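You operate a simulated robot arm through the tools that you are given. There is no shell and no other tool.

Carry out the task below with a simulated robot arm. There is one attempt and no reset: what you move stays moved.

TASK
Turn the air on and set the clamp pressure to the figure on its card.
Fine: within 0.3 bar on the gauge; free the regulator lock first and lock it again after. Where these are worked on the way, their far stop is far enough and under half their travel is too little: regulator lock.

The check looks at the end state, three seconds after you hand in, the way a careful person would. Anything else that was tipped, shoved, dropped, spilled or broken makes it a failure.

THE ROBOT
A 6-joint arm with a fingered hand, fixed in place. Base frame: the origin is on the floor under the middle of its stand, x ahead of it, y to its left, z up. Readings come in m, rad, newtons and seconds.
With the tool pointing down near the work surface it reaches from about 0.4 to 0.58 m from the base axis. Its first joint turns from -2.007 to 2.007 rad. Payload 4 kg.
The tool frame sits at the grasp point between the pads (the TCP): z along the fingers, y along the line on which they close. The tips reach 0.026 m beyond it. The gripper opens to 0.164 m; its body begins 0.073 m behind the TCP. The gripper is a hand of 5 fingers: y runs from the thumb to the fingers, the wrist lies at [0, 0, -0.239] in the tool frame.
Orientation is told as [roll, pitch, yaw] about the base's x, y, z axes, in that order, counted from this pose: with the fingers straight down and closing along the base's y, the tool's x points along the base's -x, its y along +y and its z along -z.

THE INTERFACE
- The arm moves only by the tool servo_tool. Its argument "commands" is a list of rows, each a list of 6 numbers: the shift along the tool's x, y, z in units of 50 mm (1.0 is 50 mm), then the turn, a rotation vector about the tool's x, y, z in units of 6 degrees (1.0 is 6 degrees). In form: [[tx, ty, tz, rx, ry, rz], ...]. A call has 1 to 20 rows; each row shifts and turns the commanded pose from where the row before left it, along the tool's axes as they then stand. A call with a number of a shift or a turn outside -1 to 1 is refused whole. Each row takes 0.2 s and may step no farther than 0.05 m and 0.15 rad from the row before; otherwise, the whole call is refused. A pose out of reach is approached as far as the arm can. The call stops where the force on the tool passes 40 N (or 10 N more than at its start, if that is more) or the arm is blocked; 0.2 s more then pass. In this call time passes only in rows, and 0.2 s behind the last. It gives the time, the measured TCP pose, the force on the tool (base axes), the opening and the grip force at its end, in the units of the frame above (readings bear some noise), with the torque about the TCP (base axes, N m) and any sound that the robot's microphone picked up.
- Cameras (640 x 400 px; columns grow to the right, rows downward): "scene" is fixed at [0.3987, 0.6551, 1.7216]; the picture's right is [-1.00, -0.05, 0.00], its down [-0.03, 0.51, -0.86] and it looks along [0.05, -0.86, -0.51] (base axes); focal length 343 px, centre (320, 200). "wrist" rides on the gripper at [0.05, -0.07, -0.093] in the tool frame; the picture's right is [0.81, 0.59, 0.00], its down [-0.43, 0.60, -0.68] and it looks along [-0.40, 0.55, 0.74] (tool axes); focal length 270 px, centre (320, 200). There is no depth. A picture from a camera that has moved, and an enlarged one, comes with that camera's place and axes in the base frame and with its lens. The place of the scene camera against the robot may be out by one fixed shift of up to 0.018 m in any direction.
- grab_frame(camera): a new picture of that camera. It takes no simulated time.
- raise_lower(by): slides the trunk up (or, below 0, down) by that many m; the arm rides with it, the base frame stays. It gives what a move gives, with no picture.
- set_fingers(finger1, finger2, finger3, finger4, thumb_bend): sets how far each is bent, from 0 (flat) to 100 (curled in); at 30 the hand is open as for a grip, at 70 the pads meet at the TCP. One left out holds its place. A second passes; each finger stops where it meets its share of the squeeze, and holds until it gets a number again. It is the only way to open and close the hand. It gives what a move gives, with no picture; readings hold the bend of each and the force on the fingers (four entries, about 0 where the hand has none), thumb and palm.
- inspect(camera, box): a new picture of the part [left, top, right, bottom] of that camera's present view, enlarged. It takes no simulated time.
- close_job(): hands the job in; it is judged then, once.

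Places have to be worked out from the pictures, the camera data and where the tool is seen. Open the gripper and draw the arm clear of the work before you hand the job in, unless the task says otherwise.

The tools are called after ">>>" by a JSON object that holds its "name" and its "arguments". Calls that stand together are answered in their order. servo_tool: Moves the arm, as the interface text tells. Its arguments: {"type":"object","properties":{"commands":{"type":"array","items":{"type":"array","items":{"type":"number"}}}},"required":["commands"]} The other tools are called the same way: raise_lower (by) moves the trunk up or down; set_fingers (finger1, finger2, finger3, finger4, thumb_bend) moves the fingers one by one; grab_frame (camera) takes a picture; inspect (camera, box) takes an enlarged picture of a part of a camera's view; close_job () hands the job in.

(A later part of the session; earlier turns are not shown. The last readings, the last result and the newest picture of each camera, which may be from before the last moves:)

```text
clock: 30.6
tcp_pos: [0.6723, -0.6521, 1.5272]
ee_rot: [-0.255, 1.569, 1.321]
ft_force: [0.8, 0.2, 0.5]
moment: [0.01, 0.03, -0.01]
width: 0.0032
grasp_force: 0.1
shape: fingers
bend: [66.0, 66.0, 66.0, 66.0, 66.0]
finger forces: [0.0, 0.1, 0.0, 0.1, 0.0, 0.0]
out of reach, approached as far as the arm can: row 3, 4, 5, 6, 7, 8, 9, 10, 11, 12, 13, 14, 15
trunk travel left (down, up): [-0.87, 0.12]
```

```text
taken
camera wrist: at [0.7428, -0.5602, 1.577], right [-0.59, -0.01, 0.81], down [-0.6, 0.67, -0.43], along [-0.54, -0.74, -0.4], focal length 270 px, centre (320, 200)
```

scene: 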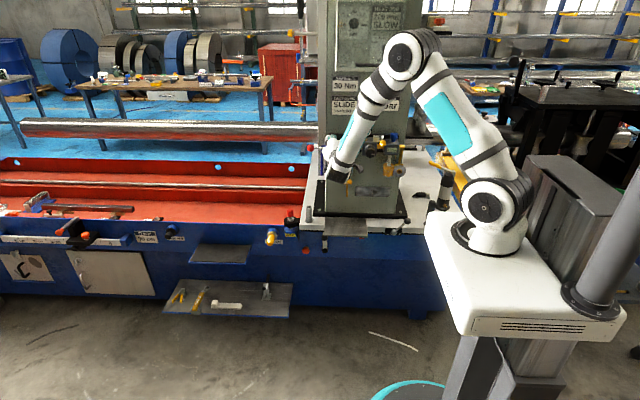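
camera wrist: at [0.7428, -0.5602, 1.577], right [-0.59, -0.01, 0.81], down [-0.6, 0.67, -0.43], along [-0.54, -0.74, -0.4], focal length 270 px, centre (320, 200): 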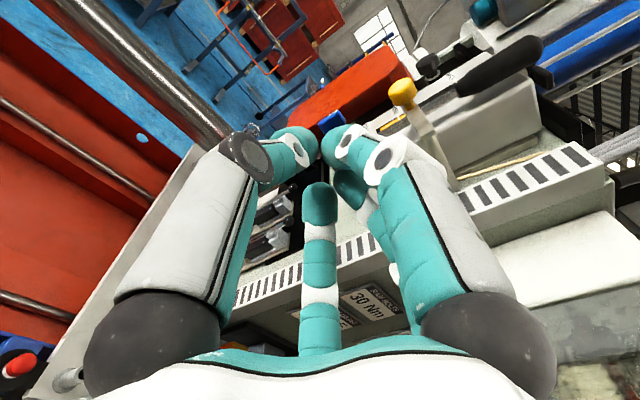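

The roll ran into a joint limit past ~100° and the arm drifted up and to +x, without any contact force. I check the scene before moving on.

>>> {"name": "grab_frame", "arguments": {"camera": "scene"}}

>>> {"name": "inspect", "arguments": {"camera": "scene", "box": [240, 60, 440, 200]}}

```text
taken
```

scene: 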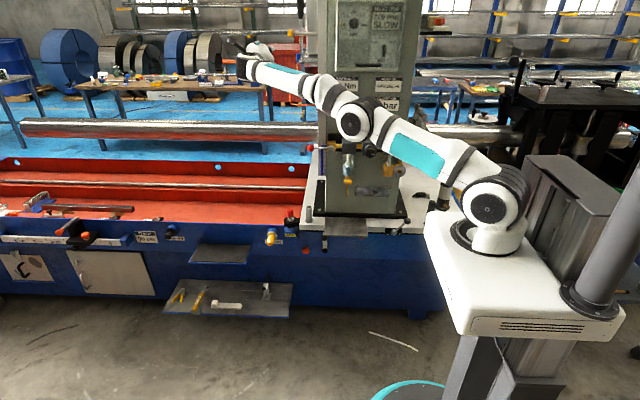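

```text
2.86 times, centred on (340, 130) of scene
camera zoom: at [0.3987, 0.6551, 1.7216], right [-1.0, -0.05, 0.0], down [-0.03, 0.51, -0.86], along [0.05, -0.86, -0.51], focal length 979 px, centre (263, 400)
```

zoom: 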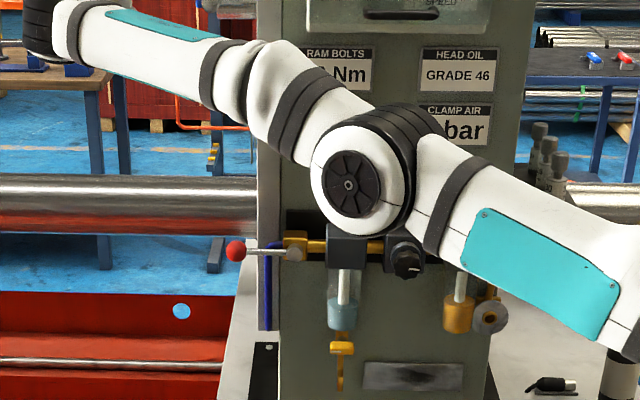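

Nothing was touched. I roll back the other way 90° in place to leave the limit, then return to the working area.

>>> {"name": "servo_tool", "arguments": {"commands": [[0, 0, 0, 0, 0, -1], [0, 0, 0, 0, 0, -1], [0, 0, 0, 0, 0, -1], [0, 0, 0, 0, 0, -1], [0, 0, 0, 0, 0, -1], [0, 0, 0, 0, 0, -1], [0, 0, 0, 0, 0, -1], [0, 0, 0, 0, 0, -1]]}}

>>> {"name": "servo_tool", "arguments": {"commands": [[0, 0, 0, 0, 0, -1], [0, 0, 0, 0, 0, -1], [0, 0, 0, 0, 0, -1], [0, 0, 0, 0, 0, -1], [0, 0, 0, 0, 0, -1], [0, 0, 0, 0, 0, -1], [0, 0, 0, 0, 0, -1]]}}

>>> {"name": "grab_frame", "arguments": {"camera": "scene"}}

```text
clock: 32.4
tcp_pos: [0.6716, -0.653, 1.5283]
ee_rot: [1.57, 0.731, -3.135]
ft_force: [0.1, 0.6, 0.5]
moment: [0.02, -0.02, 0.02]
width: 0.0033
grasp_force: 0.1
shape: fingers
bend: [66.0, 66.0, 66.0, 66.0, 66.0]
finger forces: [0.0, 0.0, 0.0, 0.0, 0.1, 0.0]
trunk travel left (down, up): [-0.87, 0.12]
```

```text
clock: 34.0
tcp_pos: [0.6733, -0.6515, 1.5283]
ee_rot: [1.57, -0.001, -3.135]
ft_force: [-0.3, 0.3, -0.2]
moment: [0.02, -0.04, 0.02]
width: 0.0034
grasp_force: 0.1
shape: fingers
bend: [66.0, 66.0, 66.0, 66.0, 66.0]
finger forces: [0.0, 0.0, 0.0, 0.0, 0.0, 0.1]
trunk travel left (down, up): [-0.87, 0.12]
```

```text
taken
```

scene: 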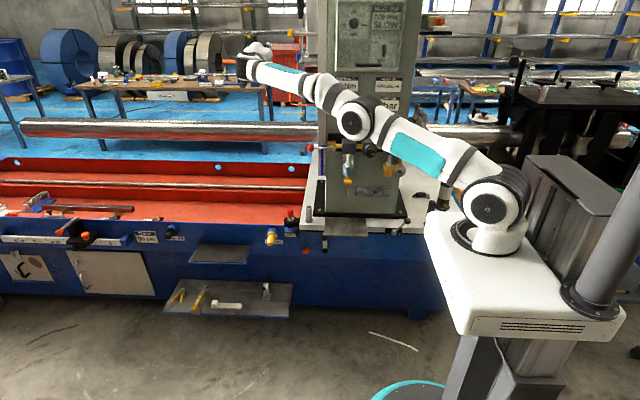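

Back at the 90° roll with no trouble. Now I bring the hand back to about (0.40, -0.53, 1.25), pulling away from the panel as it goes.

>>> {"name": "servo_tool", "arguments": {"commands": [[-0.607, -0.618, -0.267, 0, 0, 0], [-0.607, -0.618, -0.267, 0, 0, 0], [-0.607, -0.618, -0.267, 0, 0, 0], [-0.607, -0.618, -0.267, 0, 0, 0], [-0.607, -0.618, -0.267, 0, 0, 0], [-0.607, -0.618, -0.267, 0, 0, 0], [-0.607, -0.618, -0.267, 0, 0, 0], [-0.607, -0.618, -0.267, 0, 0, 0], [-0.607, -0.618, -0.267, 0, 0, 0]]}}

>>> {"name": "grab_frame", "arguments": {"camera": "scene"}}

>>> {"name": "grab_frame", "arguments": {"camera": "wrist"}}

```text
clock: 36.0
tcp_pos: [0.3967, -0.5334, 1.25]
ee_rot: [1.571, 0.003, -3.136]
ft_force: [-0.3, 0.2, -0.2]
moment: [0.0, -0.02, 0.0]
width: 0.0032
grasp_force: 0.0
shape: fingers
bend: [66.0, 66.0, 66.0, 66.0, 66.0]
finger forces: [0.1, 0.1, 0.0, 0.1, 0.1, 0.1]
trunk travel left (down, up): [-0.87, 0.12]
```

```text
taken
```

scene: 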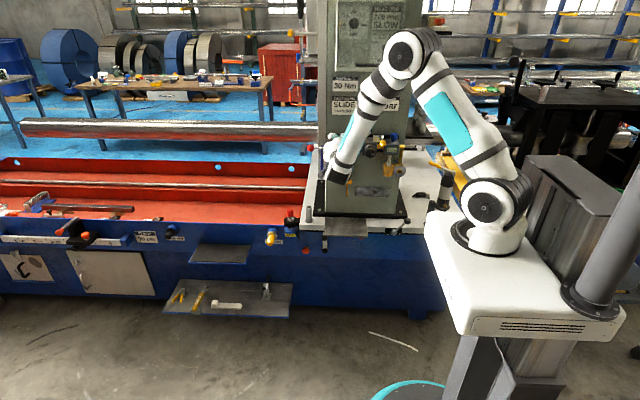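

```text
taken
camera wrist: at [0.4483, -0.4393, 1.1792], right [0.81, 0.01, 0.59], down [-0.44, 0.67, 0.59], along [-0.39, -0.74, 0.55], focal length 270 px, centre (320, 200)
```

wrist: 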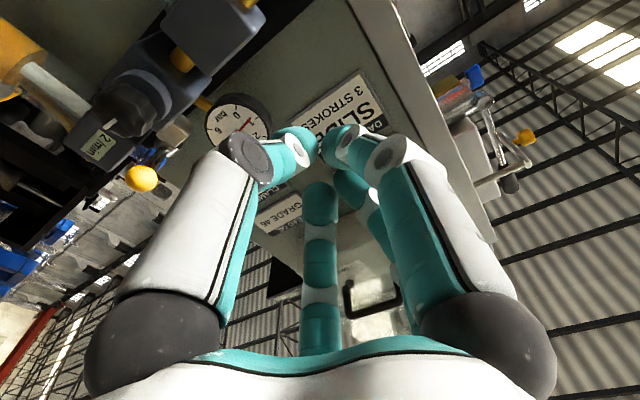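

Back in the work area. This view sees the lock from the side; I zoom in on it.

>>> {"name": "inspect", "arguments": {"camera": "wrist", "box": [60, 80, 220, 220]}}

>>> {"name": "inspect", "arguments": {"camera": "scene", "box": [350, 115, 410, 165]}}

```text
2.86 times, centred on (140, 150) of wrist
camera zoom: at [0.4483, -0.4393, 1.1792], right [0.81, 0.01, 0.59], down [-0.44, 0.67, 0.59], along [-0.39, -0.74, 0.55], focal length 772 px, centre (834, 343)
```

zoom: 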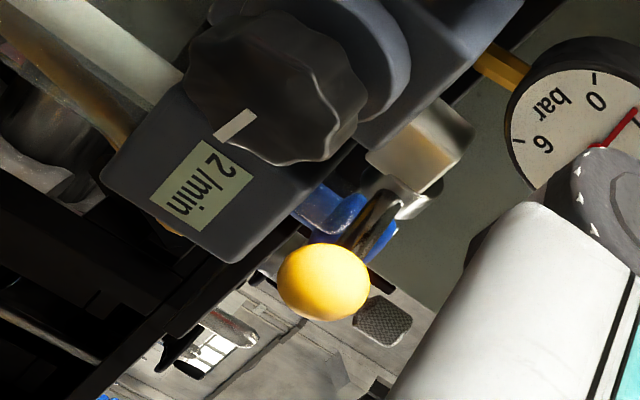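

```text
8.00 times, centred on (380, 140) of scene
camera zoom: at [0.3987, 0.6551, 1.7216], right [-1.0, -0.05, 0.0], down [-0.03, 0.51, -0.86], along [0.05, -0.86, -0.51], focal length 2741 px, centre (-160, 680)
```

zoom: 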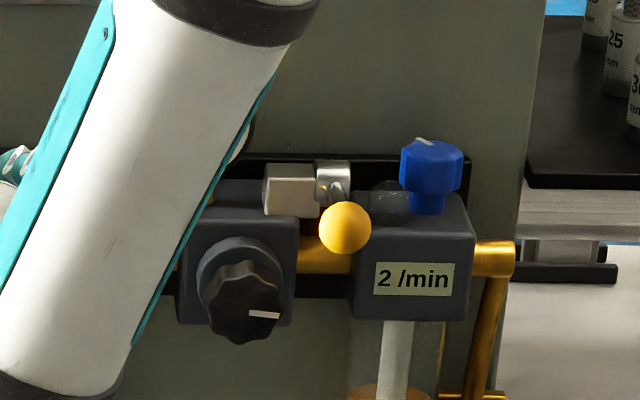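

From two views: yellow ball at (0.223, -0.642, 1.207), knob front at y≈-0.65, lubricator front at y≈-0.686. The lever's hub is mounted on the block's side, so it should swing upward. I bring the fist in front of and below the ball, with the two upper fingers forming a cradle.

>>> {"name": "servo_tool", "arguments": {"commands": [[-0.708, -0.36, 0.22, 0, 0, 0], [-0.708, -0.36, 0.22, 0, 0, 0], [-0.708, -0.36, 0.22, 0, 0, 0], [-0.708, -0.36, 0.22, 0, 0, 0], [-0.708, -0.36, 0.22, 0, 0, 0]]}}

>>> {"name": "grab_frame", "arguments": {"camera": "wrist"}}

>>> {"name": "inspect", "arguments": {"camera": "scene", "box": [320, 100, 440, 200]}}

```text
clock: 37.2
tcp_pos: [0.2393, -0.6049, 1.178]
ee_rot: [1.564, -0.025, 3.138]
ft_force: [-0.6, 0.1, 0.3]
moment: [0.0, -0.01, 0.01]
width: 0.0034
grasp_force: 0.0
shape: fingers
bend: [66.0, 66.0, 66.0, 66.0, 66.0]
finger forces: [0.1, 0.1, 0.0, 0.1, 0.0, 0.0]
out of reach, approached as far as the arm can: row 4, 5
trunk travel left (down, up): [-0.87, 0.12]
```

```text
taken
camera wrist: at [0.2901, -0.5116, 1.1063], right [0.82, -0.01, 0.57], down [-0.41, 0.67, 0.61], along [-0.39, -0.74, 0.55], focal length 270 px, centre (320, 200)
```

wrist: 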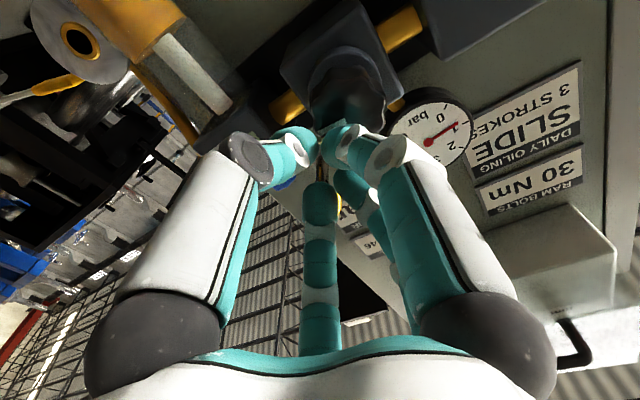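

```text
4.00 times, centred on (380, 150) of scene
camera zoom: at [0.3987, 0.6551, 1.7216], right [-1.0, -0.05, 0.0], down [-0.03, 0.51, -0.86], along [0.05, -0.86, -0.51], focal length 1370 px, centre (80, 400)
```

zoom: 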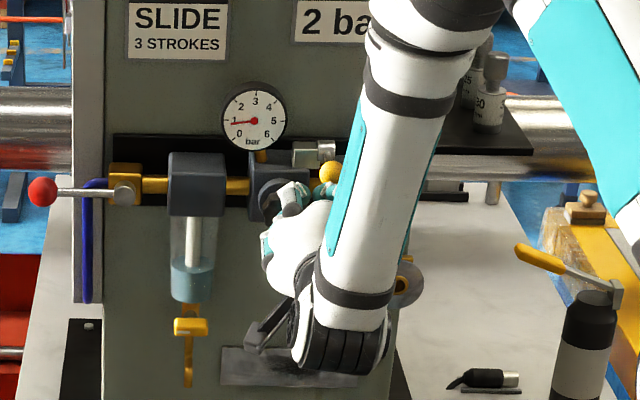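

The fist is at (0.239, -0.605, 1.178), still clear. I lower it 18 mm and shift 18 mm to -x to come under the ball, then ease forward.

>>> {"name": "servo_tool", "arguments": {"commands": [[0, -0.2, 0, 0, 0, 0], [-0.1, -0.16, 0, 0, 0, 0], [-0.26, 0, 0.1, 0, 0, 0], [0, 0, 0.2, 0, 0, 0]]}}

>>> {"name": "inspect", "arguments": {"camera": "wrist", "box": [200, 50, 440, 250]}}

>>> {"name": "inspect", "arguments": {"camera": "scene", "box": [350, 110, 410, 165]}}

```text
clock: 37.9
tcp_pos: [0.2506, -0.6099, 1.1712]
ee_rot: [1.557, -0.02, -3.137]
ft_force: [-2.2, 30.3, 3.6]
moment: [0.05, -0.05, 0.08]
width: 0.0002
grasp_force: 17.8
shape: fingers
bend: [72.0, 65.0, 66.0, 66.0, 72.0]
finger forces: [16.8, 3.5, 0.1, 0.0, 15.4, 0.0]
out of reach, approached as far as the arm can: row 1, 2, 3
trunk travel left (down, up): [-0.87, 0.12]
stopped in row 3: the force on the tool passed its limit at 49 N (the readings are from after the stop); the commanded pose is now the measured one
```

```text
2.00 times, centred on (320, 150) of wrist
camera zoom: at [0.3012, -0.5171, 1.1006], right [0.82, 0.0, 0.57], down [-0.42, 0.67, 0.61], along [-0.38, -0.75, 0.55], focal length 541 px, centre (320, 300)
```

zoom: 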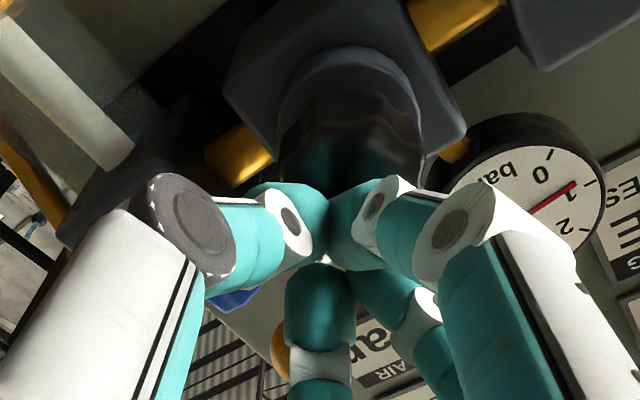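

```text
7.27 times, centred on (380, 138) of scene
camera zoom: at [0.3987, 0.6551, 1.7216], right [-1.0, -0.05, 0.0], down [-0.03, 0.51, -0.86], along [0.05, -0.86, -0.51], focal length 2492 px, centre (-116, 654)
```

zoom: 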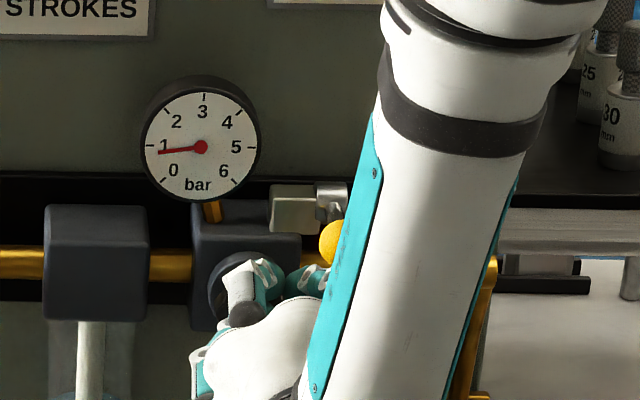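

The arm hit its inner reach limit, drifted, and pressed the fist on the knob face (30 N). I back off straight away, to +y and +x.

>>> {"name": "servo_tool", "arguments": {"commands": [[0.3, 0, -0.3, 0, 0, 0], [0.5, 0, -0.5, 0, 0, 0], [0.7, 0.3, -0.3, 0, 0, 0], [0.7, 0.3, -0.3, 0, 0, 0]]}}

>>> {"name": "grab_frame", "arguments": {"camera": "scene"}}

>>> {"name": "inspect", "arguments": {"camera": "scene", "box": [350, 110, 410, 165]}}

```text
clock: 38.9
tcp_pos: [0.3608, -0.5432, 1.1989]
ee_rot: [1.558, -0.019, -3.139]
ft_force: [0.2, 0.6, -0.4]
moment: [0.02, 0.0, -0.02]
width: 0.0034
grasp_force: 0.1
shape: fingers
bend: [66.0, 66.0, 66.0, 66.0, 66.0]
finger forces: [0.0, 0.0, 0.0, 0.1, 0.0, 0.0]
trunk travel left (down, up): [-0.87, 0.12]
```

```text
taken
```

scene: 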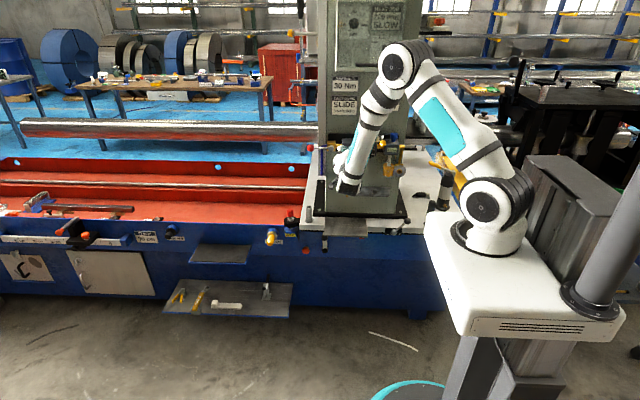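

```text
7.27 times, centred on (380, 138) of scene
camera zoom: at [0.3987, 0.6551, 1.7216], right [-1.0, -0.05, 0.0], down [-0.03, 0.51, -0.86], along [0.05, -0.86, -0.51], focal length 2492 px, centre (-116, 654)
```

zoom: 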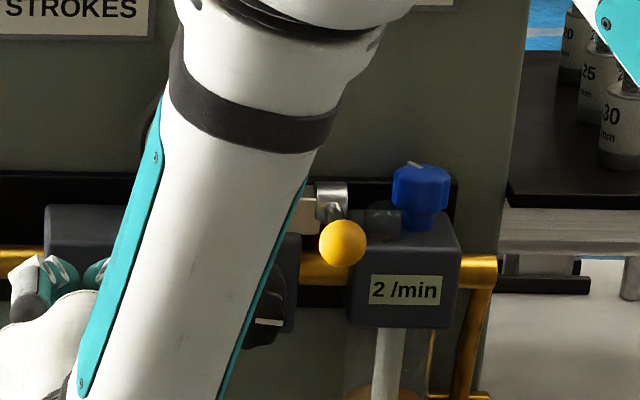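

Clear again; the knob looks unchanged. To gain room close to the base, I'll work with the trunk lower: first raise the hand 0.2 m, then lower the trunk 0.3 m.

>>> {"name": "servo_tool", "arguments": {"commands": [[0, 1, -0.05, 0, 0, 0], [0, 1, -0.05, 0, 0, 0], [0, 1, -0.05, 0, 0, 0], [0, 1, -0.05, 0, 0, 0]]}}

>>> {"name": "raise_lower", "arguments": {"by": -0.3}}

>>> {"name": "grab_frame", "arguments": {"camera": "scene"}}

```text
clock: 39.9
tcp_pos: [0.363, -0.5385, 1.4013]
ee_rot: [1.557, -0.016, -3.137]
ft_force: [0.6, 1.0, 0.0]
moment: [0.02, 0.02, 0.02]
width: 0.0034
grasp_force: 0.1
shape: fingers
bend: [66.0, 66.0, 66.0, 66.0, 66.0]
finger forces: [0.0, 0.1, 0.1, 0.0, 0.0, 0.1]
trunk travel left (down, up): [-0.87, 0.12]
```

```text
clock: 42.9
tcp_pos: [0.3628, -0.5401, 1.1002]
ee_rot: [1.558, -0.016, -3.139]
ft_force: [0.0, -0.6, 0.0]
moment: [-0.02, -0.03, -0.01]
width: 0.0034
grasp_force: 0.1
shape: fingers
bend: [66.0, 66.0, 66.0, 66.0, 66.0]
finger forces: [0.1, 0.0, 0.0, 0.0, 0.0, 0.0]
trunk travel left (down, up): [-0.57, 0.42]
```

```text
taken
```

scene: 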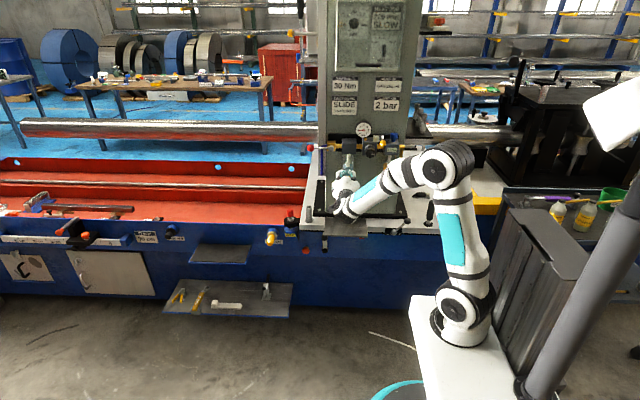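

Now the forearm comes in from below and leaves the panel visible to the scene camera. I move the fist to in front of and below the yellow ball, about (0.221, -0.575, 1.15).

>>> {"name": "servo_tool", "arguments": {"commands": [[-0.71, 0.25, 0.15, 0, 0, 0], [-0.71, 0.25, 0.15, 0, 0, 0], [-0.71, 0.25, 0.15, 0, 0, 0], [-0.71, 0.25, 0.15, 0, 0, 0]]}}

>>> {"name": "inspect", "arguments": {"camera": "scene", "box": [340, 105, 420, 165]}}

>>> {"name": "grab_frame", "arguments": {"camera": "wrist"}}

```text
clock: 43.9
tcp_pos: [0.2207, -0.5712, 1.1527]
ee_rot: [1.557, -0.018, -3.138]
ft_force: [-0.7, 0.5, 1.1]
moment: [-0.02, -0.03, -0.02]
width: 0.0035
grasp_force: 0.0
shape: fingers
bend: [66.0, 66.0, 66.0, 66.0, 66.0]
finger forces: [0.0, 0.0, 0.0, 0.0, 0.1, 0.0]
trunk travel left (down, up): [-0.57, 0.42]
```

```text
6.67 times, centred on (380, 135) of scene
camera zoom: at [0.3987, 0.6551, 1.7216], right [-1.0, -0.05, 0.0], down [-0.03, 0.51, -0.86], along [0.05, -0.86, -0.51], focal length 2284 px, centre (-80, 633)
```

zoom: 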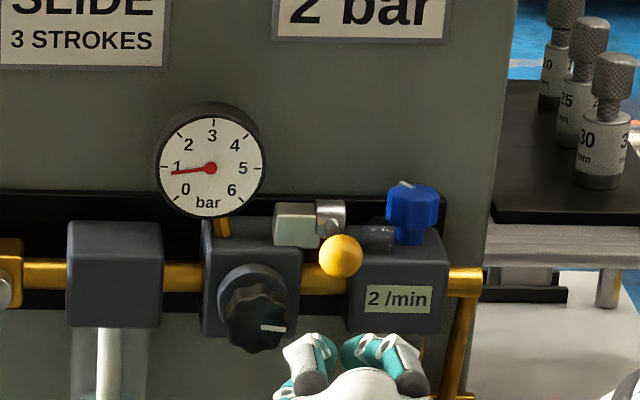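

```text
taken
camera wrist: at [0.2718, -0.4769, 1.0821], right [0.82, 0.0, 0.57], down [-0.43, 0.67, 0.61], along [-0.39, -0.75, 0.54], focal length 270 px, centre (320, 200)
```

wrist: 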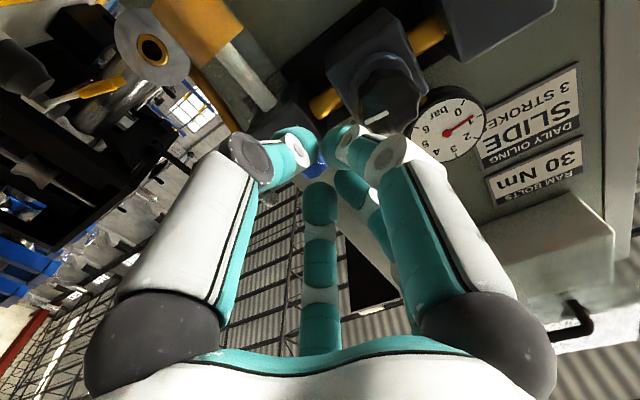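

The fist is placed exactly and lined up below the ball. I advance it about 60 mm under the ball, shifted 5 mm to -x to stay clear of the knob.

>>> {"name": "servo_tool", "arguments": {"commands": [[-0.1, 0, 0.4, 0, 0, 0], [0, 0, 0.4, 0, 0, 0], [0, 0, 0.4, 0, 0, 0]]}}

>>> {"name": "inspect", "arguments": {"camera": "scene", "box": [340, 105, 420, 165]}}

>>> {"name": "inspect", "arguments": {"camera": "wrist", "box": [200, 50, 440, 250]}}

```text
clock: 44.7
tcp_pos: [0.2161, -0.6316, 1.1508]
ee_rot: [1.558, -0.017, -3.138]
ft_force: [-0.4, -0.8, 0.5]
moment: [-0.04, 0.02, 0.01]
width: 0.0034
grasp_force: 0.0
shape: fingers
bend: [66.0, 66.0, 66.0, 66.0, 66.0]
finger forces: [0.1, 0.0, 0.0, 0.0, 0.1, 0.1]
trunk travel left (down, up): [-0.57, 0.42]
```

```text
6.67 times, centred on (380, 135) of scene
camera zoom: at [0.3987, 0.6551, 1.7216], right [-1.0, -0.05, 0.0], down [-0.03, 0.51, -0.86], along [0.05, -0.86, -0.51], focal length 2284 px, centre (-80, 633)
```

zoom: 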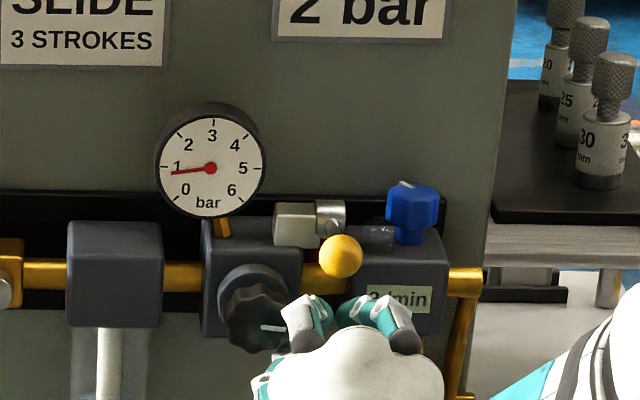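

```text
2.00 times, centred on (320, 150) of wrist
camera zoom: at [0.268, -0.5381, 1.0805], right [0.82, -0.01, 0.57], down [-0.42, 0.67, 0.61], along [-0.39, -0.74, 0.54], focal length 541 px, centre (320, 300)
```

zoom: 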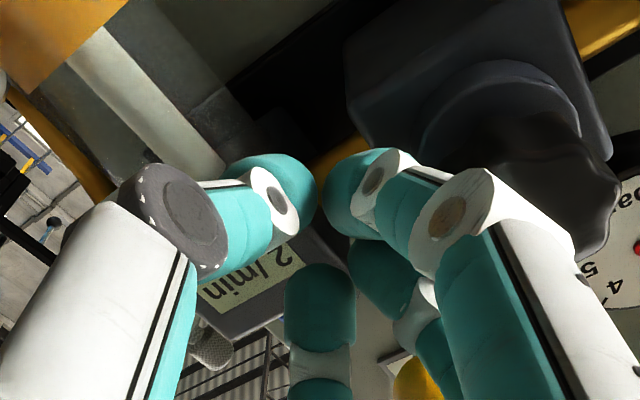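

The fist is under the ball with no contact. I lift in 10 mm steps.

>>> {"name": "servo_tool", "arguments": {"commands": [[0, 0.2, 0, 0, 0, 0], [0, 0.2, 0, 0, 0, 0], [0, 0.2, 0, 0, 0, 0]]}}

>>> {"name": "inspect", "arguments": {"camera": "scene", "box": [340, 105, 420, 165]}}

>>> {"name": "inspect", "arguments": {"camera": "wrist", "box": [200, 50, 440, 250]}}

```text
clock: 45.5
tcp_pos: [0.2165, -0.6317, 1.1807]
ee_rot: [1.558, -0.016, -3.139]
ft_force: [-11.2, 10.3, -5.5]
moment: [0.24, 0.42, 0.18]
width: 0.0
grasp_force: 9.1
shape: fingers
bend: [66.0, 66.0, 66.0, 66.0, 66.0]
finger forces: [16.7, 1.3, 0.0, 0.0, 0.0, 0.0]
trunk travel left (down, up): [-0.57, 0.42]
```

```text
6.67 times, centred on (380, 135) of scene
camera zoom: at [0.3987, 0.6551, 1.7216], right [-1.0, -0.05, 0.0], down [-0.03, 0.51, -0.86], along [0.05, -0.86, -0.51], focal length 2284 px, centre (-80, 633)
```

zoom: 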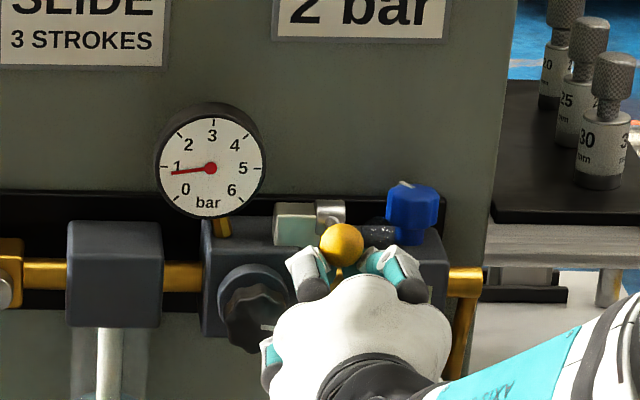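

```text
2.00 times, centred on (320, 150) of wrist
camera zoom: at [0.2675, -0.5377, 1.1116], right [0.82, -0.01, 0.58], down [-0.42, 0.67, 0.61], along [-0.39, -0.74, 0.54], focal length 541 px, centre (320, 300)
```

zoom: 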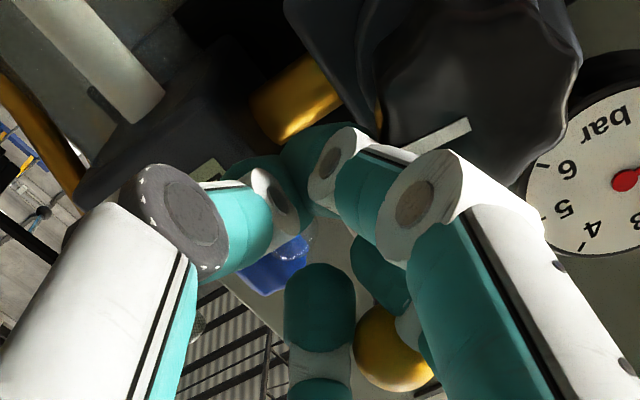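

The ball rises with the fist, so the lock does swing up. Finger1 is brushing the knob's side (17 N), so I shift 8 mm to -x and continue lifting.

>>> {"name": "servo_tool", "arguments": {"commands": [[-0.18, 0, 0, 0, 0, 0], [0, 0.2, 0, 0, 0, 0], [0, 0.2, 0, 0, 0, 0]]}}

>>> {"name": "inspect", "arguments": {"camera": "scene", "box": [340, 105, 420, 165]}}

>>> {"name": "inspect", "arguments": {"camera": "wrist", "box": [200, 50, 440, 250]}}

```text
clock: 46.3
tcp_pos: [0.2096, -0.6321, 1.2025]
ee_rot: [1.556, -0.016, -3.138]
ft_force: [1.3, 0.6, -0.6]
moment: [-0.03, 0.02, 0.02]
width: 0.0034
grasp_force: 0.4
shape: fingers
bend: [66.0, 66.0, 66.0, 66.0, 66.0]
finger forces: [0.0, 1.5, 0.0, 0.1, 0.0, 0.1]
trunk travel left (down, up): [-0.57, 0.42]
```

```text
6.67 times, centred on (380, 135) of scene
camera zoom: at [0.3987, 0.6551, 1.7216], right [-1.0, -0.05, 0.0], down [-0.03, 0.51, -0.86], along [0.05, -0.86, -0.51], focal length 2284 px, centre (-80, 633)
```

zoom: 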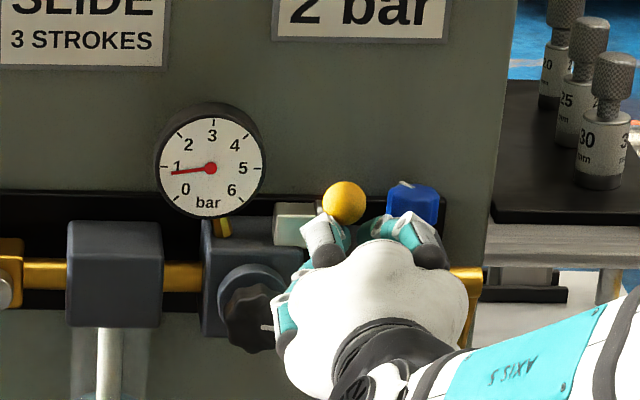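

```text
2.00 times, centred on (320, 150) of wrist
camera zoom: at [0.2607, -0.5379, 1.1318], right [0.82, -0.01, 0.57], down [-0.42, 0.67, 0.61], along [-0.39, -0.74, 0.54], focal length 541 px, centre (320, 300)
```

zoom: 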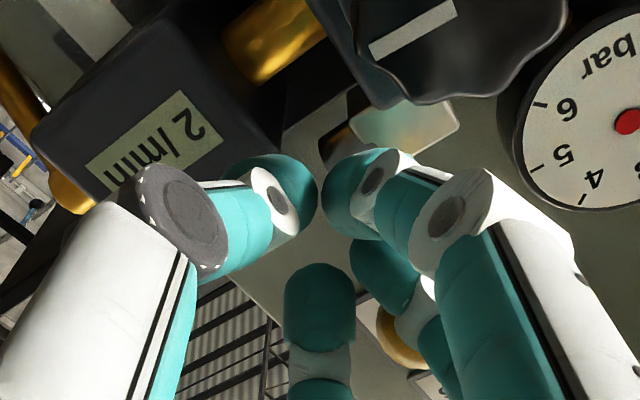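

The lever is about a third of the way up with almost no resistance. I continue lifting and shift back +8 mm now that the fist is above the knob.

>>> {"name": "servo_tool", "arguments": {"commands": [[0, 0.2, 0, 0, 0, 0], [0.16, 0.2, 0, 0, 0, 0], [0, 0.2, 0, 0, 0, 0]]}}

>>> {"name": "inspect", "arguments": {"camera": "scene", "box": [340, 105, 420, 165]}}

>>> {"name": "inspect", "arguments": {"camera": "wrist", "box": [200, 50, 440, 250]}}

```text
clock: 47.1
tcp_pos: [0.2175, -0.632, 1.2307]
ee_rot: [1.556, -0.015, -3.137]
ft_force: [-1.0, 1.2, -0.1]
moment: [0.03, 0.0, 0.0]
width: 0.0033
grasp_force: 0.7
shape: fingers
bend: [66.0, 67.0, 66.0, 66.0, 66.0]
finger forces: [0.1, 0.5, 0.8, 0.0, 0.0, 0.1]
trunk travel left (down, up): [-0.57, 0.42]
```

```text
6.67 times, centred on (380, 135) of scene
camera zoom: at [0.3987, 0.6551, 1.7216], right [-1.0, -0.05, 0.0], down [-0.03, 0.51, -0.86], along [0.05, -0.86, -0.51], focal length 2284 px, centre (-80, 633)
```

zoom: 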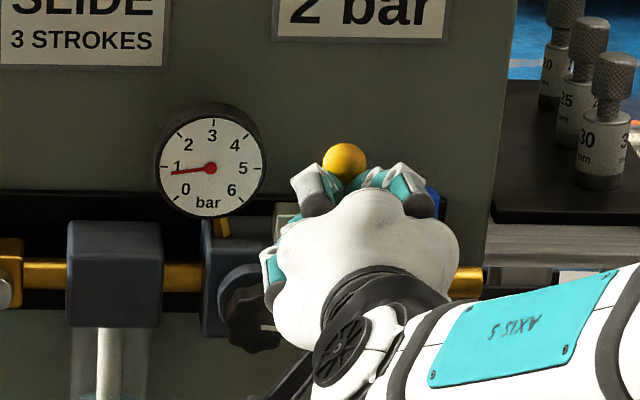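

```text
2.00 times, centred on (320, 150) of wrist
camera zoom: at [0.2693, -0.5382, 1.1608], right [0.82, -0.01, 0.57], down [-0.42, 0.67, 0.61], along [-0.39, -0.74, 0.54], focal length 541 px, centre (320, 300)
```

zoom: 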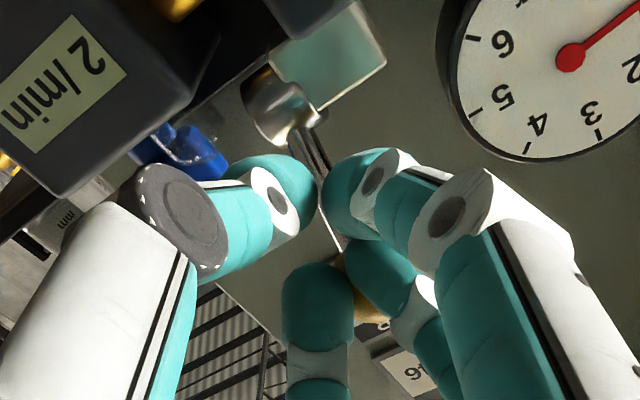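

The lever is now at about 60°. I raise the fist another 20 mm so it clears the hub and blue knob, then push the ball back towards the panel to its far stop.

>>> {"name": "servo_tool", "arguments": {"commands": [[0.1, 0.2, 0, 0, 0, 0], [0, 0.2, 0, 0, 0, 0], [0, 0.1, 0.2, 0, 0, 0]]}}

>>> {"name": "inspect", "arguments": {"camera": "scene", "box": [340, 105, 420, 165]}}

>>> {"name": "inspect", "arguments": {"camera": "wrist", "box": [200, 50, 440, 250]}}

```text
clock: 47.9
tcp_pos: [0.222, -0.6391, 1.2575]
ee_rot: [1.558, -0.016, -3.139]
ft_force: [-1.4, 9.5, 1.9]
moment: [-0.16, -0.02, -0.15]
width: 0.0031
grasp_force: 4.7
shape: fingers
bend: [66.0, 66.0, 66.0, 66.0, 66.0]
finger forces: [0.0, 0.0, 10.1, 0.1, 0.0, 0.0]
trunk travel left (down, up): [-0.57, 0.42]
```

```text
6.67 times, centred on (380, 135) of scene
camera zoom: at [0.3987, 0.6551, 1.7216], right [-1.0, -0.05, 0.0], down [-0.03, 0.51, -0.86], along [0.05, -0.86, -0.51], focal length 2284 px, centre (-80, 633)
```

zoom: 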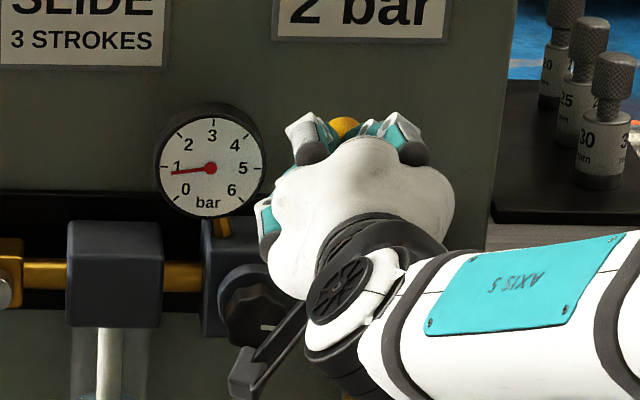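

```text
2.00 times, centred on (320, 150) of wrist
camera zoom: at [0.2736, -0.5468, 1.187], right [0.82, 0.0, 0.57], down [-0.42, 0.67, 0.61], along [-0.39, -0.74, 0.55], focal length 541 px, centre (320, 300)
```

zoom: 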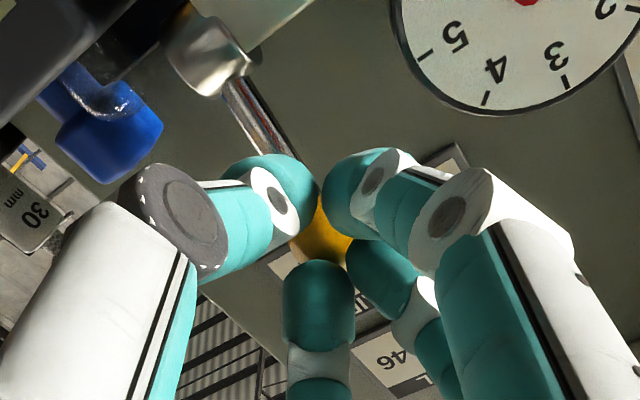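

Finger3 now feels 10 N from the ball against -y, which suggests the lever is at its far stop (about 70°). I press 8 mm more to confirm.

>>> {"name": "servo_tool", "arguments": {"commands": [[0, 0, 0.08, 0, 0, 0], [0, 0, 0.08, 0, 0, 0]]}}

>>> {"name": "inspect", "arguments": {"camera": "wrist", "box": [200, 50, 440, 250]}}

```text
clock: 48.5
tcp_pos: [0.2219, -0.6456, 1.2618]
ee_rot: [1.566, -0.014, -3.138]
ft_force: [-7.9, 26.7, 11.1]
moment: [-0.5, -0.02, -0.26]
width: 0.0031
grasp_force: 14.5
shape: fingers
bend: [66.0, 66.0, 76.0, 66.0, 66.0]
finger forces: [0.0, 1.0, 27.9, 0.0, 0.1, 0.0]
trunk travel left (down, up): [-0.57, 0.42]
```

```text
2.00 times, centred on (320, 150) of wrist
camera zoom: at [0.2719, -0.5525, 1.1901], right [0.82, 0.0, 0.58], down [-0.42, 0.67, 0.61], along [-0.39, -0.74, 0.55], focal length 541 px, centre (320, 300)
```

zoom: 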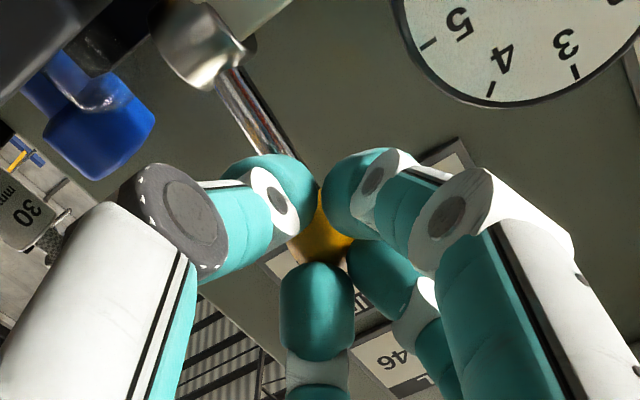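

The force rose to 28 N without the ball moving: the lock is at its far stop. I withdraw the fist and check that the lever stays up.

>>> {"name": "servo_tool", "arguments": {"commands": [[0, 0, -0.4, 0, 0, 0], [0, 0, -0.6, 0, 0, 0], [0.2, -0.5, -0.6, 0, 0, 0], [0.4, -0.7, 0, 0, 0, 0]]}}

>>> {"name": "inspect", "arguments": {"camera": "scene", "box": [340, 105, 420, 165]}}

>>> {"name": "grab_frame", "arguments": {"camera": "wrist"}}

```text
clock: 49.5
tcp_pos: [0.2517, -0.5718, 1.1947]
ee_rot: [1.557, -0.017, -3.137]
ft_force: [-0.1, 0.4, -0.1]
moment: [-0.02, 0.01, 0.01]
width: 0.0035
grasp_force: 0.1
shape: fingers
bend: [66.0, 66.0, 66.0, 66.0, 66.0]
finger forces: [0.0, 0.1, 0.0, 0.0, 0.0, 0.0]
trunk travel left (down, up): [-0.57, 0.42]
```

```text
6.67 times, centred on (380, 135) of scene
camera zoom: at [0.3987, 0.6551, 1.7216], right [-1.0, -0.05, 0.0], down [-0.03, 0.51, -0.86], along [0.05, -0.86, -0.51], focal length 2284 px, centre (-80, 633)
```

zoom: 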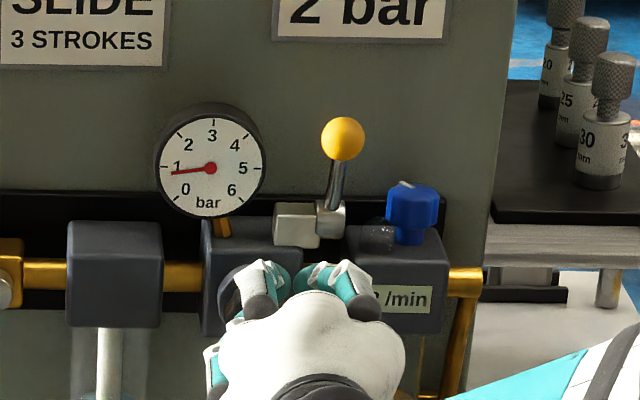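

```text
taken
camera wrist: at [0.3023, -0.4777, 1.1253], right [0.82, -0.01, 0.57], down [-0.42, 0.67, 0.61], along [-0.39, -0.74, 0.54], focal length 270 px, centre (320, 200)
```

wrist: 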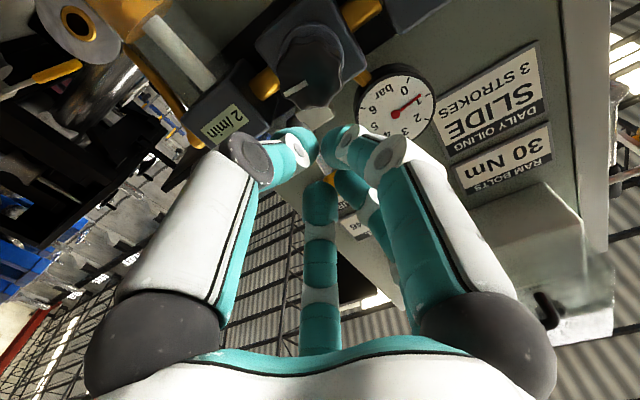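

The lever stays up, upright and free. Next is the knob: I roll the hand back by 90° so there is clockwise travel available, and open the fingers to about 66 mm.

>>> {"name": "servo_tool", "arguments": {"commands": [[0, 0, 0, 0, 0, -1], [0, 0, 0, 0, 0, -1], [0, 0, 0, 0, 0, -1], [0, 0, 0, 0, 0, -1], [0, 0, 0, 0, 0, -1], [0, 0, 0, 0, 0, -1], [0, 0, 0, 0, 0, -1], [0, 0, 0, 0, 0, -1], [0, 0, 0, 0, 0, -1], [0, 0, 0, 0, 0, -1], [0, 0, 0, 0, 0, -1], [0, 0, 0, 0, 0, -1], [0, 0, 0, 0, 0, -1], [0, 0, 0, 0, 0, -1], [0, 0, 0, 0, 0, -1]]}}

>>> {"name": "set_fingers", "arguments": {"finger1": 52, "finger2": 52, "finger3": 52, "finger4": 52, "thumb_bend": 52}}

>>> {"name": "grab_frame", "arguments": {"camera": "wrist"}}

>>> {"name": "inspect", "arguments": {"camera": "scene", "box": [340, 105, 420, 165]}}

```text
clock: 52.7
tcp_pos: [0.253, -0.5706, 1.197]
ee_rot: [-0.914, -1.548, -0.652]
ft_force: [-0.1, -0.8, 0.8]
moment: [-0.05, -0.02, 0.0]
width: 0.0035
grasp_force: 0.0
shape: fingers
bend: [66.0, 66.0, 66.0, 66.0, 66.0]
finger forces: [0.1, 0.0, 0.0, 0.1, 0.0, 0.1]
trunk travel left (down, up): [-0.57, 0.42]
```

```text
clock: 53.7
tcp_pos: [0.2525, -0.5706, 1.1962]
ee_rot: [-0.875, -1.549, -0.694]
ft_force: [-0.5, -0.3, 0.7]
moment: [-0.02, 0.01, 0.01]
width: 0.0369
grasp_force: 0.0
shape: fingers
bend: [52.0, 52.0, 52.0, 52.0, 52.0]
finger forces: [0.0, 0.1, 0.0, 0.1, 0.0, 0.1]
trunk travel left (down, up): [-0.57, 0.42]
```

```text
taken
camera wrist: at [0.1834, -0.4773, 1.1477], right [0.57, 0.01, -0.82], down [0.6, 0.67, 0.43], along [0.56, -0.74, 0.38], focal length 270 px, centre (320, 200)
```

wrist: 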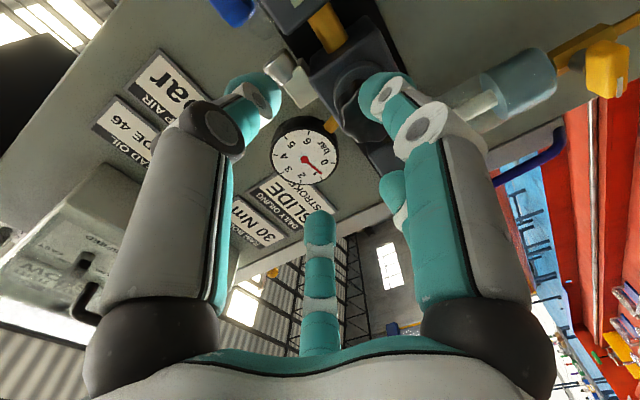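

```text
6.67 times, centred on (380, 135) of scene
camera zoom: at [0.3987, 0.6551, 1.7216], right [-1.0, -0.05, 0.0], down [-0.03, 0.51, -0.86], along [0.05, -0.86, -0.51], focal length 2284 px, centre (-80, 633)
```

zoom: 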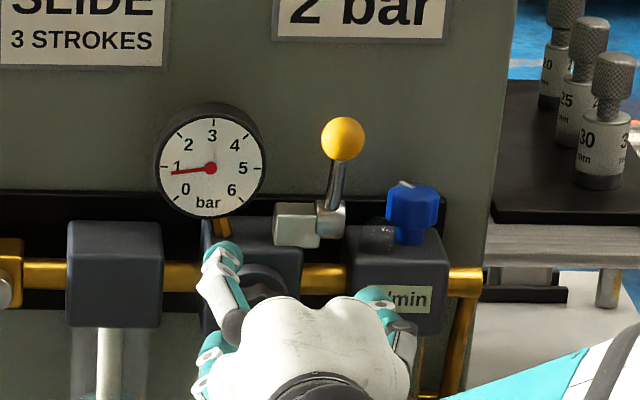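

The opening at bend 52 is only 37 mm, so I open more to 45. I also zoom in on the knob in the wrist view to fix its centre.

>>> {"name": "set_fingers", "arguments": {"finger1": 45, "finger2": 45, "finger3": 45, "finger4": 45, "thumb_bend": 45}}

>>> {"name": "inspect", "arguments": {"camera": "wrist", "box": [220, 0, 480, 160]}}

>>> {"name": "inspect", "arguments": {"camera": "scene", "box": [340, 125, 400, 170]}}

```text
clock: 54.7
tcp_pos: [0.2514, -0.5701, 1.1968]
ee_rot: [-0.873, -1.55, -0.695]
ft_force: [-0.6, -0.7, 0.0]
moment: [-0.02, 0.0, -0.02]
width: 0.0543
grasp_force: 0.1
shape: fingers
bend: [45.0, 45.0, 45.0, 45.0, 45.0]
finger forces: [0.0, 0.0, 0.0, 0.1, 0.0, 0.1]
trunk travel left (down, up): [-0.57, 0.42]
```

```text
2.46 times, centred on (350, 80) of wrist
camera zoom: at [0.1834, -0.4773, 1.1477], right [0.57, 0.01, -0.82], down [0.6, 0.67, 0.43], along [0.56, -0.74, 0.38], focal length 665 px, centre (246, 495)
```

zoom: 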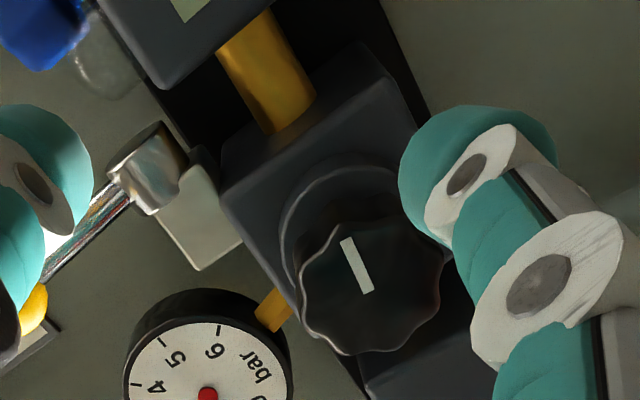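

```text
8.89 times, centred on (370, 148) of scene
camera zoom: at [0.3987, 0.6551, 1.7216], right [-1.0, -0.05, 0.0], down [-0.03, 0.51, -0.86], along [0.05, -0.86, -0.51], focal length 3046 px, centre (-124, 667)
```

zoom: 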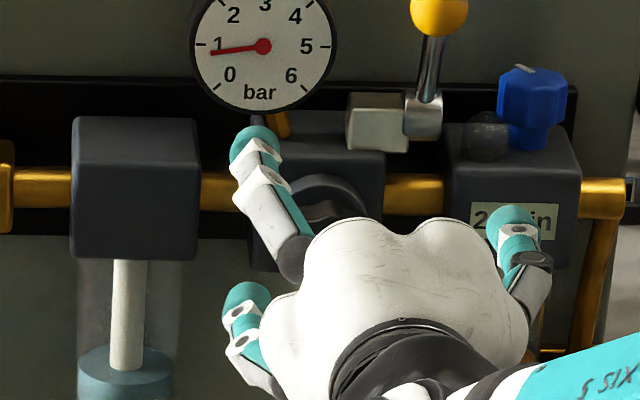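

In this clearer view the knob front centre solves to about (0.267, -0.645, 1.163), radius about 18 mm. I line the open hand up on its axis, fix the small tilt and stop just short of it to verify centring.

>>> {"name": "servo_tool", "arguments": {"commands": [[0.34, 0.153, 0, 0, -0.1, 0], [0.34, 0.153, 0, 0, -0.1, 0], [0, 0, 0.5, 0, 0, 0]]}}

>>> {"name": "grab_frame", "arguments": {"camera": "wrist"}}

>>> {"name": "inspect", "arguments": {"camera": "scene", "box": [340, 125, 400, 170]}}

```text
clock: 55.5
tcp_pos: [0.2676, -0.5937, 1.1631]
ee_rot: [-1.939, -1.552, 0.373]
ft_force: [-1.2, 0.1, -0.3]
moment: [0.0, 0.0, -0.02]
width: 0.0543
grasp_force: 0.0
shape: fingers
bend: [45.0, 45.0, 45.0, 45.0, 45.0]
finger forces: [0.0, 0.0, 0.0, 0.0, 0.0, 0.0]
trunk travel left (down, up): [-0.57, 0.42]
```

```text
taken
camera wrist: at [0.1981, -0.5025, 1.1112], right [0.57, 0.0, -0.82], down [0.6, 0.68, 0.42], along [0.56, -0.73, 0.39], focal length 270 px, centre (320, 200)
```

wrist: 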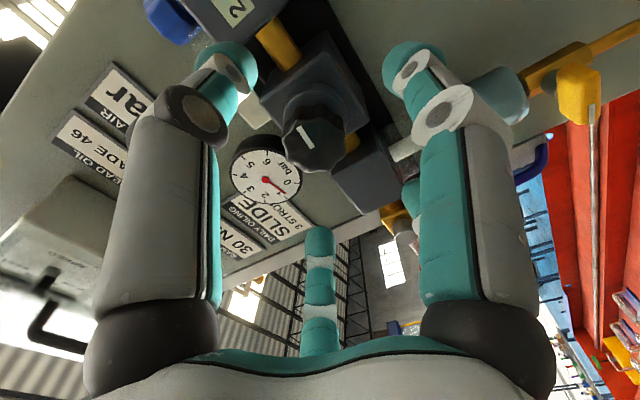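

```text
8.89 times, centred on (370, 148) of scene
camera zoom: at [0.3987, 0.6551, 1.7216], right [-1.0, -0.05, 0.0], down [-0.03, 0.51, -0.86], along [0.05, -0.86, -0.51], focal length 3046 px, centre (-124, 667)
```

zoom: 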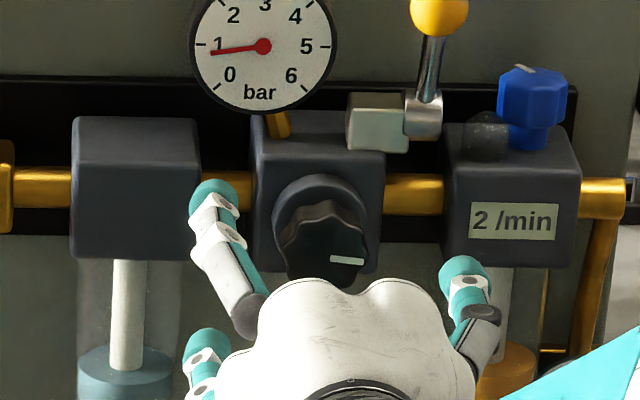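

The knob appears close to the expected spot between the fingers. I zoom in to measure the remaining offset.

>>> {"name": "inspect", "arguments": {"camera": "wrist", "box": [240, 80, 400, 200]}}

```text
3.33 times, centred on (320, 140) of wrist
camera zoom: at [0.1981, -0.5025, 1.1112], right [0.57, 0.0, -0.82], down [0.6, 0.68, 0.42], along [0.56, -0.73, 0.39], focal length 901 px, centre (320, 400)
```

zoom: 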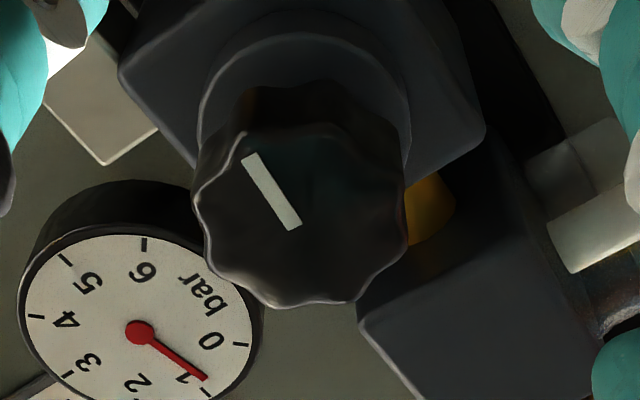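

The knob is about 2 mm to -x and 3 mm above the tool axis. I correct that and advance 30 mm first.

>>> {"name": "servo_tool", "arguments": {"commands": [[-0.06, -0.04, 0, 0, 0, 0], [0, 0, 0.2, 0, 0, 0], [0, 0, 0.2, 0, 0, 0], [0, 0, 0.2, 0, 0, 0]]}}

>>> {"name": "grab_frame", "arguments": {"camera": "wrist"}}

>>> {"name": "inspect", "arguments": {"camera": "scene", "box": [340, 125, 400, 170]}}

```text
clock: 56.5
tcp_pos: [0.2664, -0.6248, 1.1657]
ee_rot: [-1.953, -1.554, 0.387]
ft_force: [0.2, 0.7, 0.4]
moment: [0.02, 0.01, -0.04]
width: 0.0545
grasp_force: 0.1
shape: fingers
bend: [45.0, 45.0, 45.0, 45.0, 45.0]
finger forces: [0.0, 0.0, 0.0, 0.0, 0.0, 0.0]
trunk travel left (down, up): [-0.57, 0.42]
```

```text
taken
camera wrist: at [0.1971, -0.5324, 1.1145], right [0.57, 0.0, -0.82], down [0.6, 0.68, 0.42], along [0.56, -0.73, 0.39], focal length 270 px, centre (320, 200)
```

wrist: 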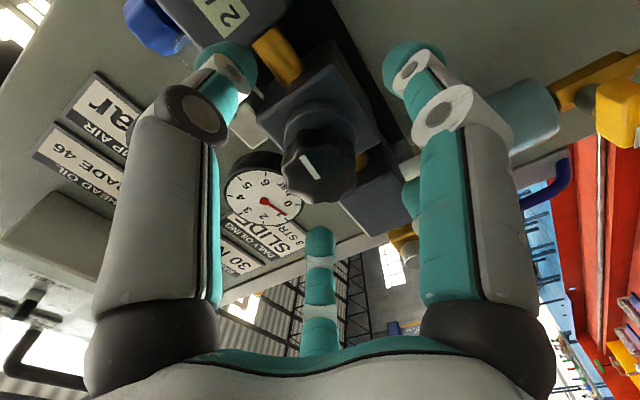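

```text
8.89 times, centred on (370, 148) of scene
camera zoom: at [0.3987, 0.6551, 1.7216], right [-1.0, -0.05, 0.0], down [-0.03, 0.51, -0.86], along [0.05, -0.86, -0.51], focal length 3046 px, centre (-124, 667)
```

zoom: 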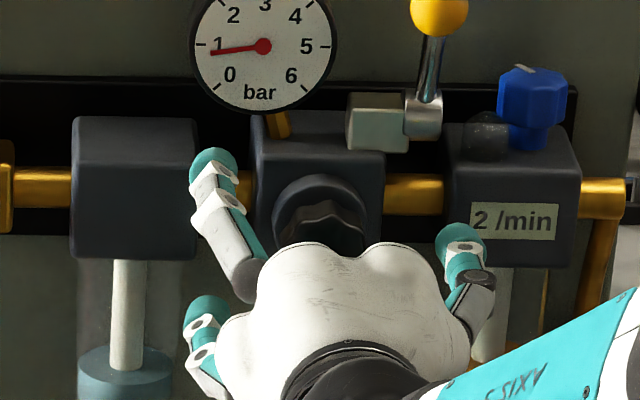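

The centring looks right; the knob front plane seems to be at y≈-0.649. I advance another 17 mm so the fingertips straddle the knob, then look.

>>> {"name": "servo_tool", "arguments": {"commands": [[0, 0, 0.17, 0, 0, 0], [0, 0, 0.17, 0, 0, 0]]}}

>>> {"name": "inspect", "arguments": {"camera": "wrist", "box": [160, 20, 480, 240]}}

```text
clock: 57.1
tcp_pos: [0.2665, -0.6415, 1.167]
ee_rot: [-1.962, -1.553, 0.394]
ft_force: [0.1, 0.0, -0.1]
moment: [0.0, -0.03, 0.02]
width: 0.0546
grasp_force: 0.0
shape: fingers
bend: [45.0, 45.0, 45.0, 45.0, 45.0]
finger forces: [0.0, 0.0, 0.0, 0.0, 0.0, 0.0]
trunk travel left (down, up): [-0.57, 0.42]
```

```text
1.82 times, centred on (320, 130) of wrist
camera zoom: at [0.1974, -0.5496, 1.1154], right [0.57, 0.0, -0.82], down [0.6, 0.68, 0.42], along [0.56, -0.73, 0.39], focal length 491 px, centre (320, 327)
```

zoom: 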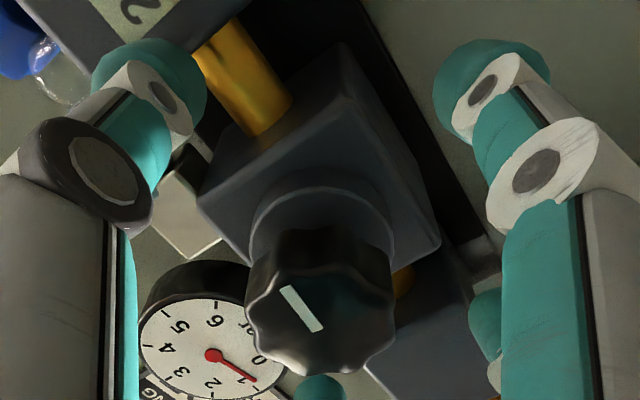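

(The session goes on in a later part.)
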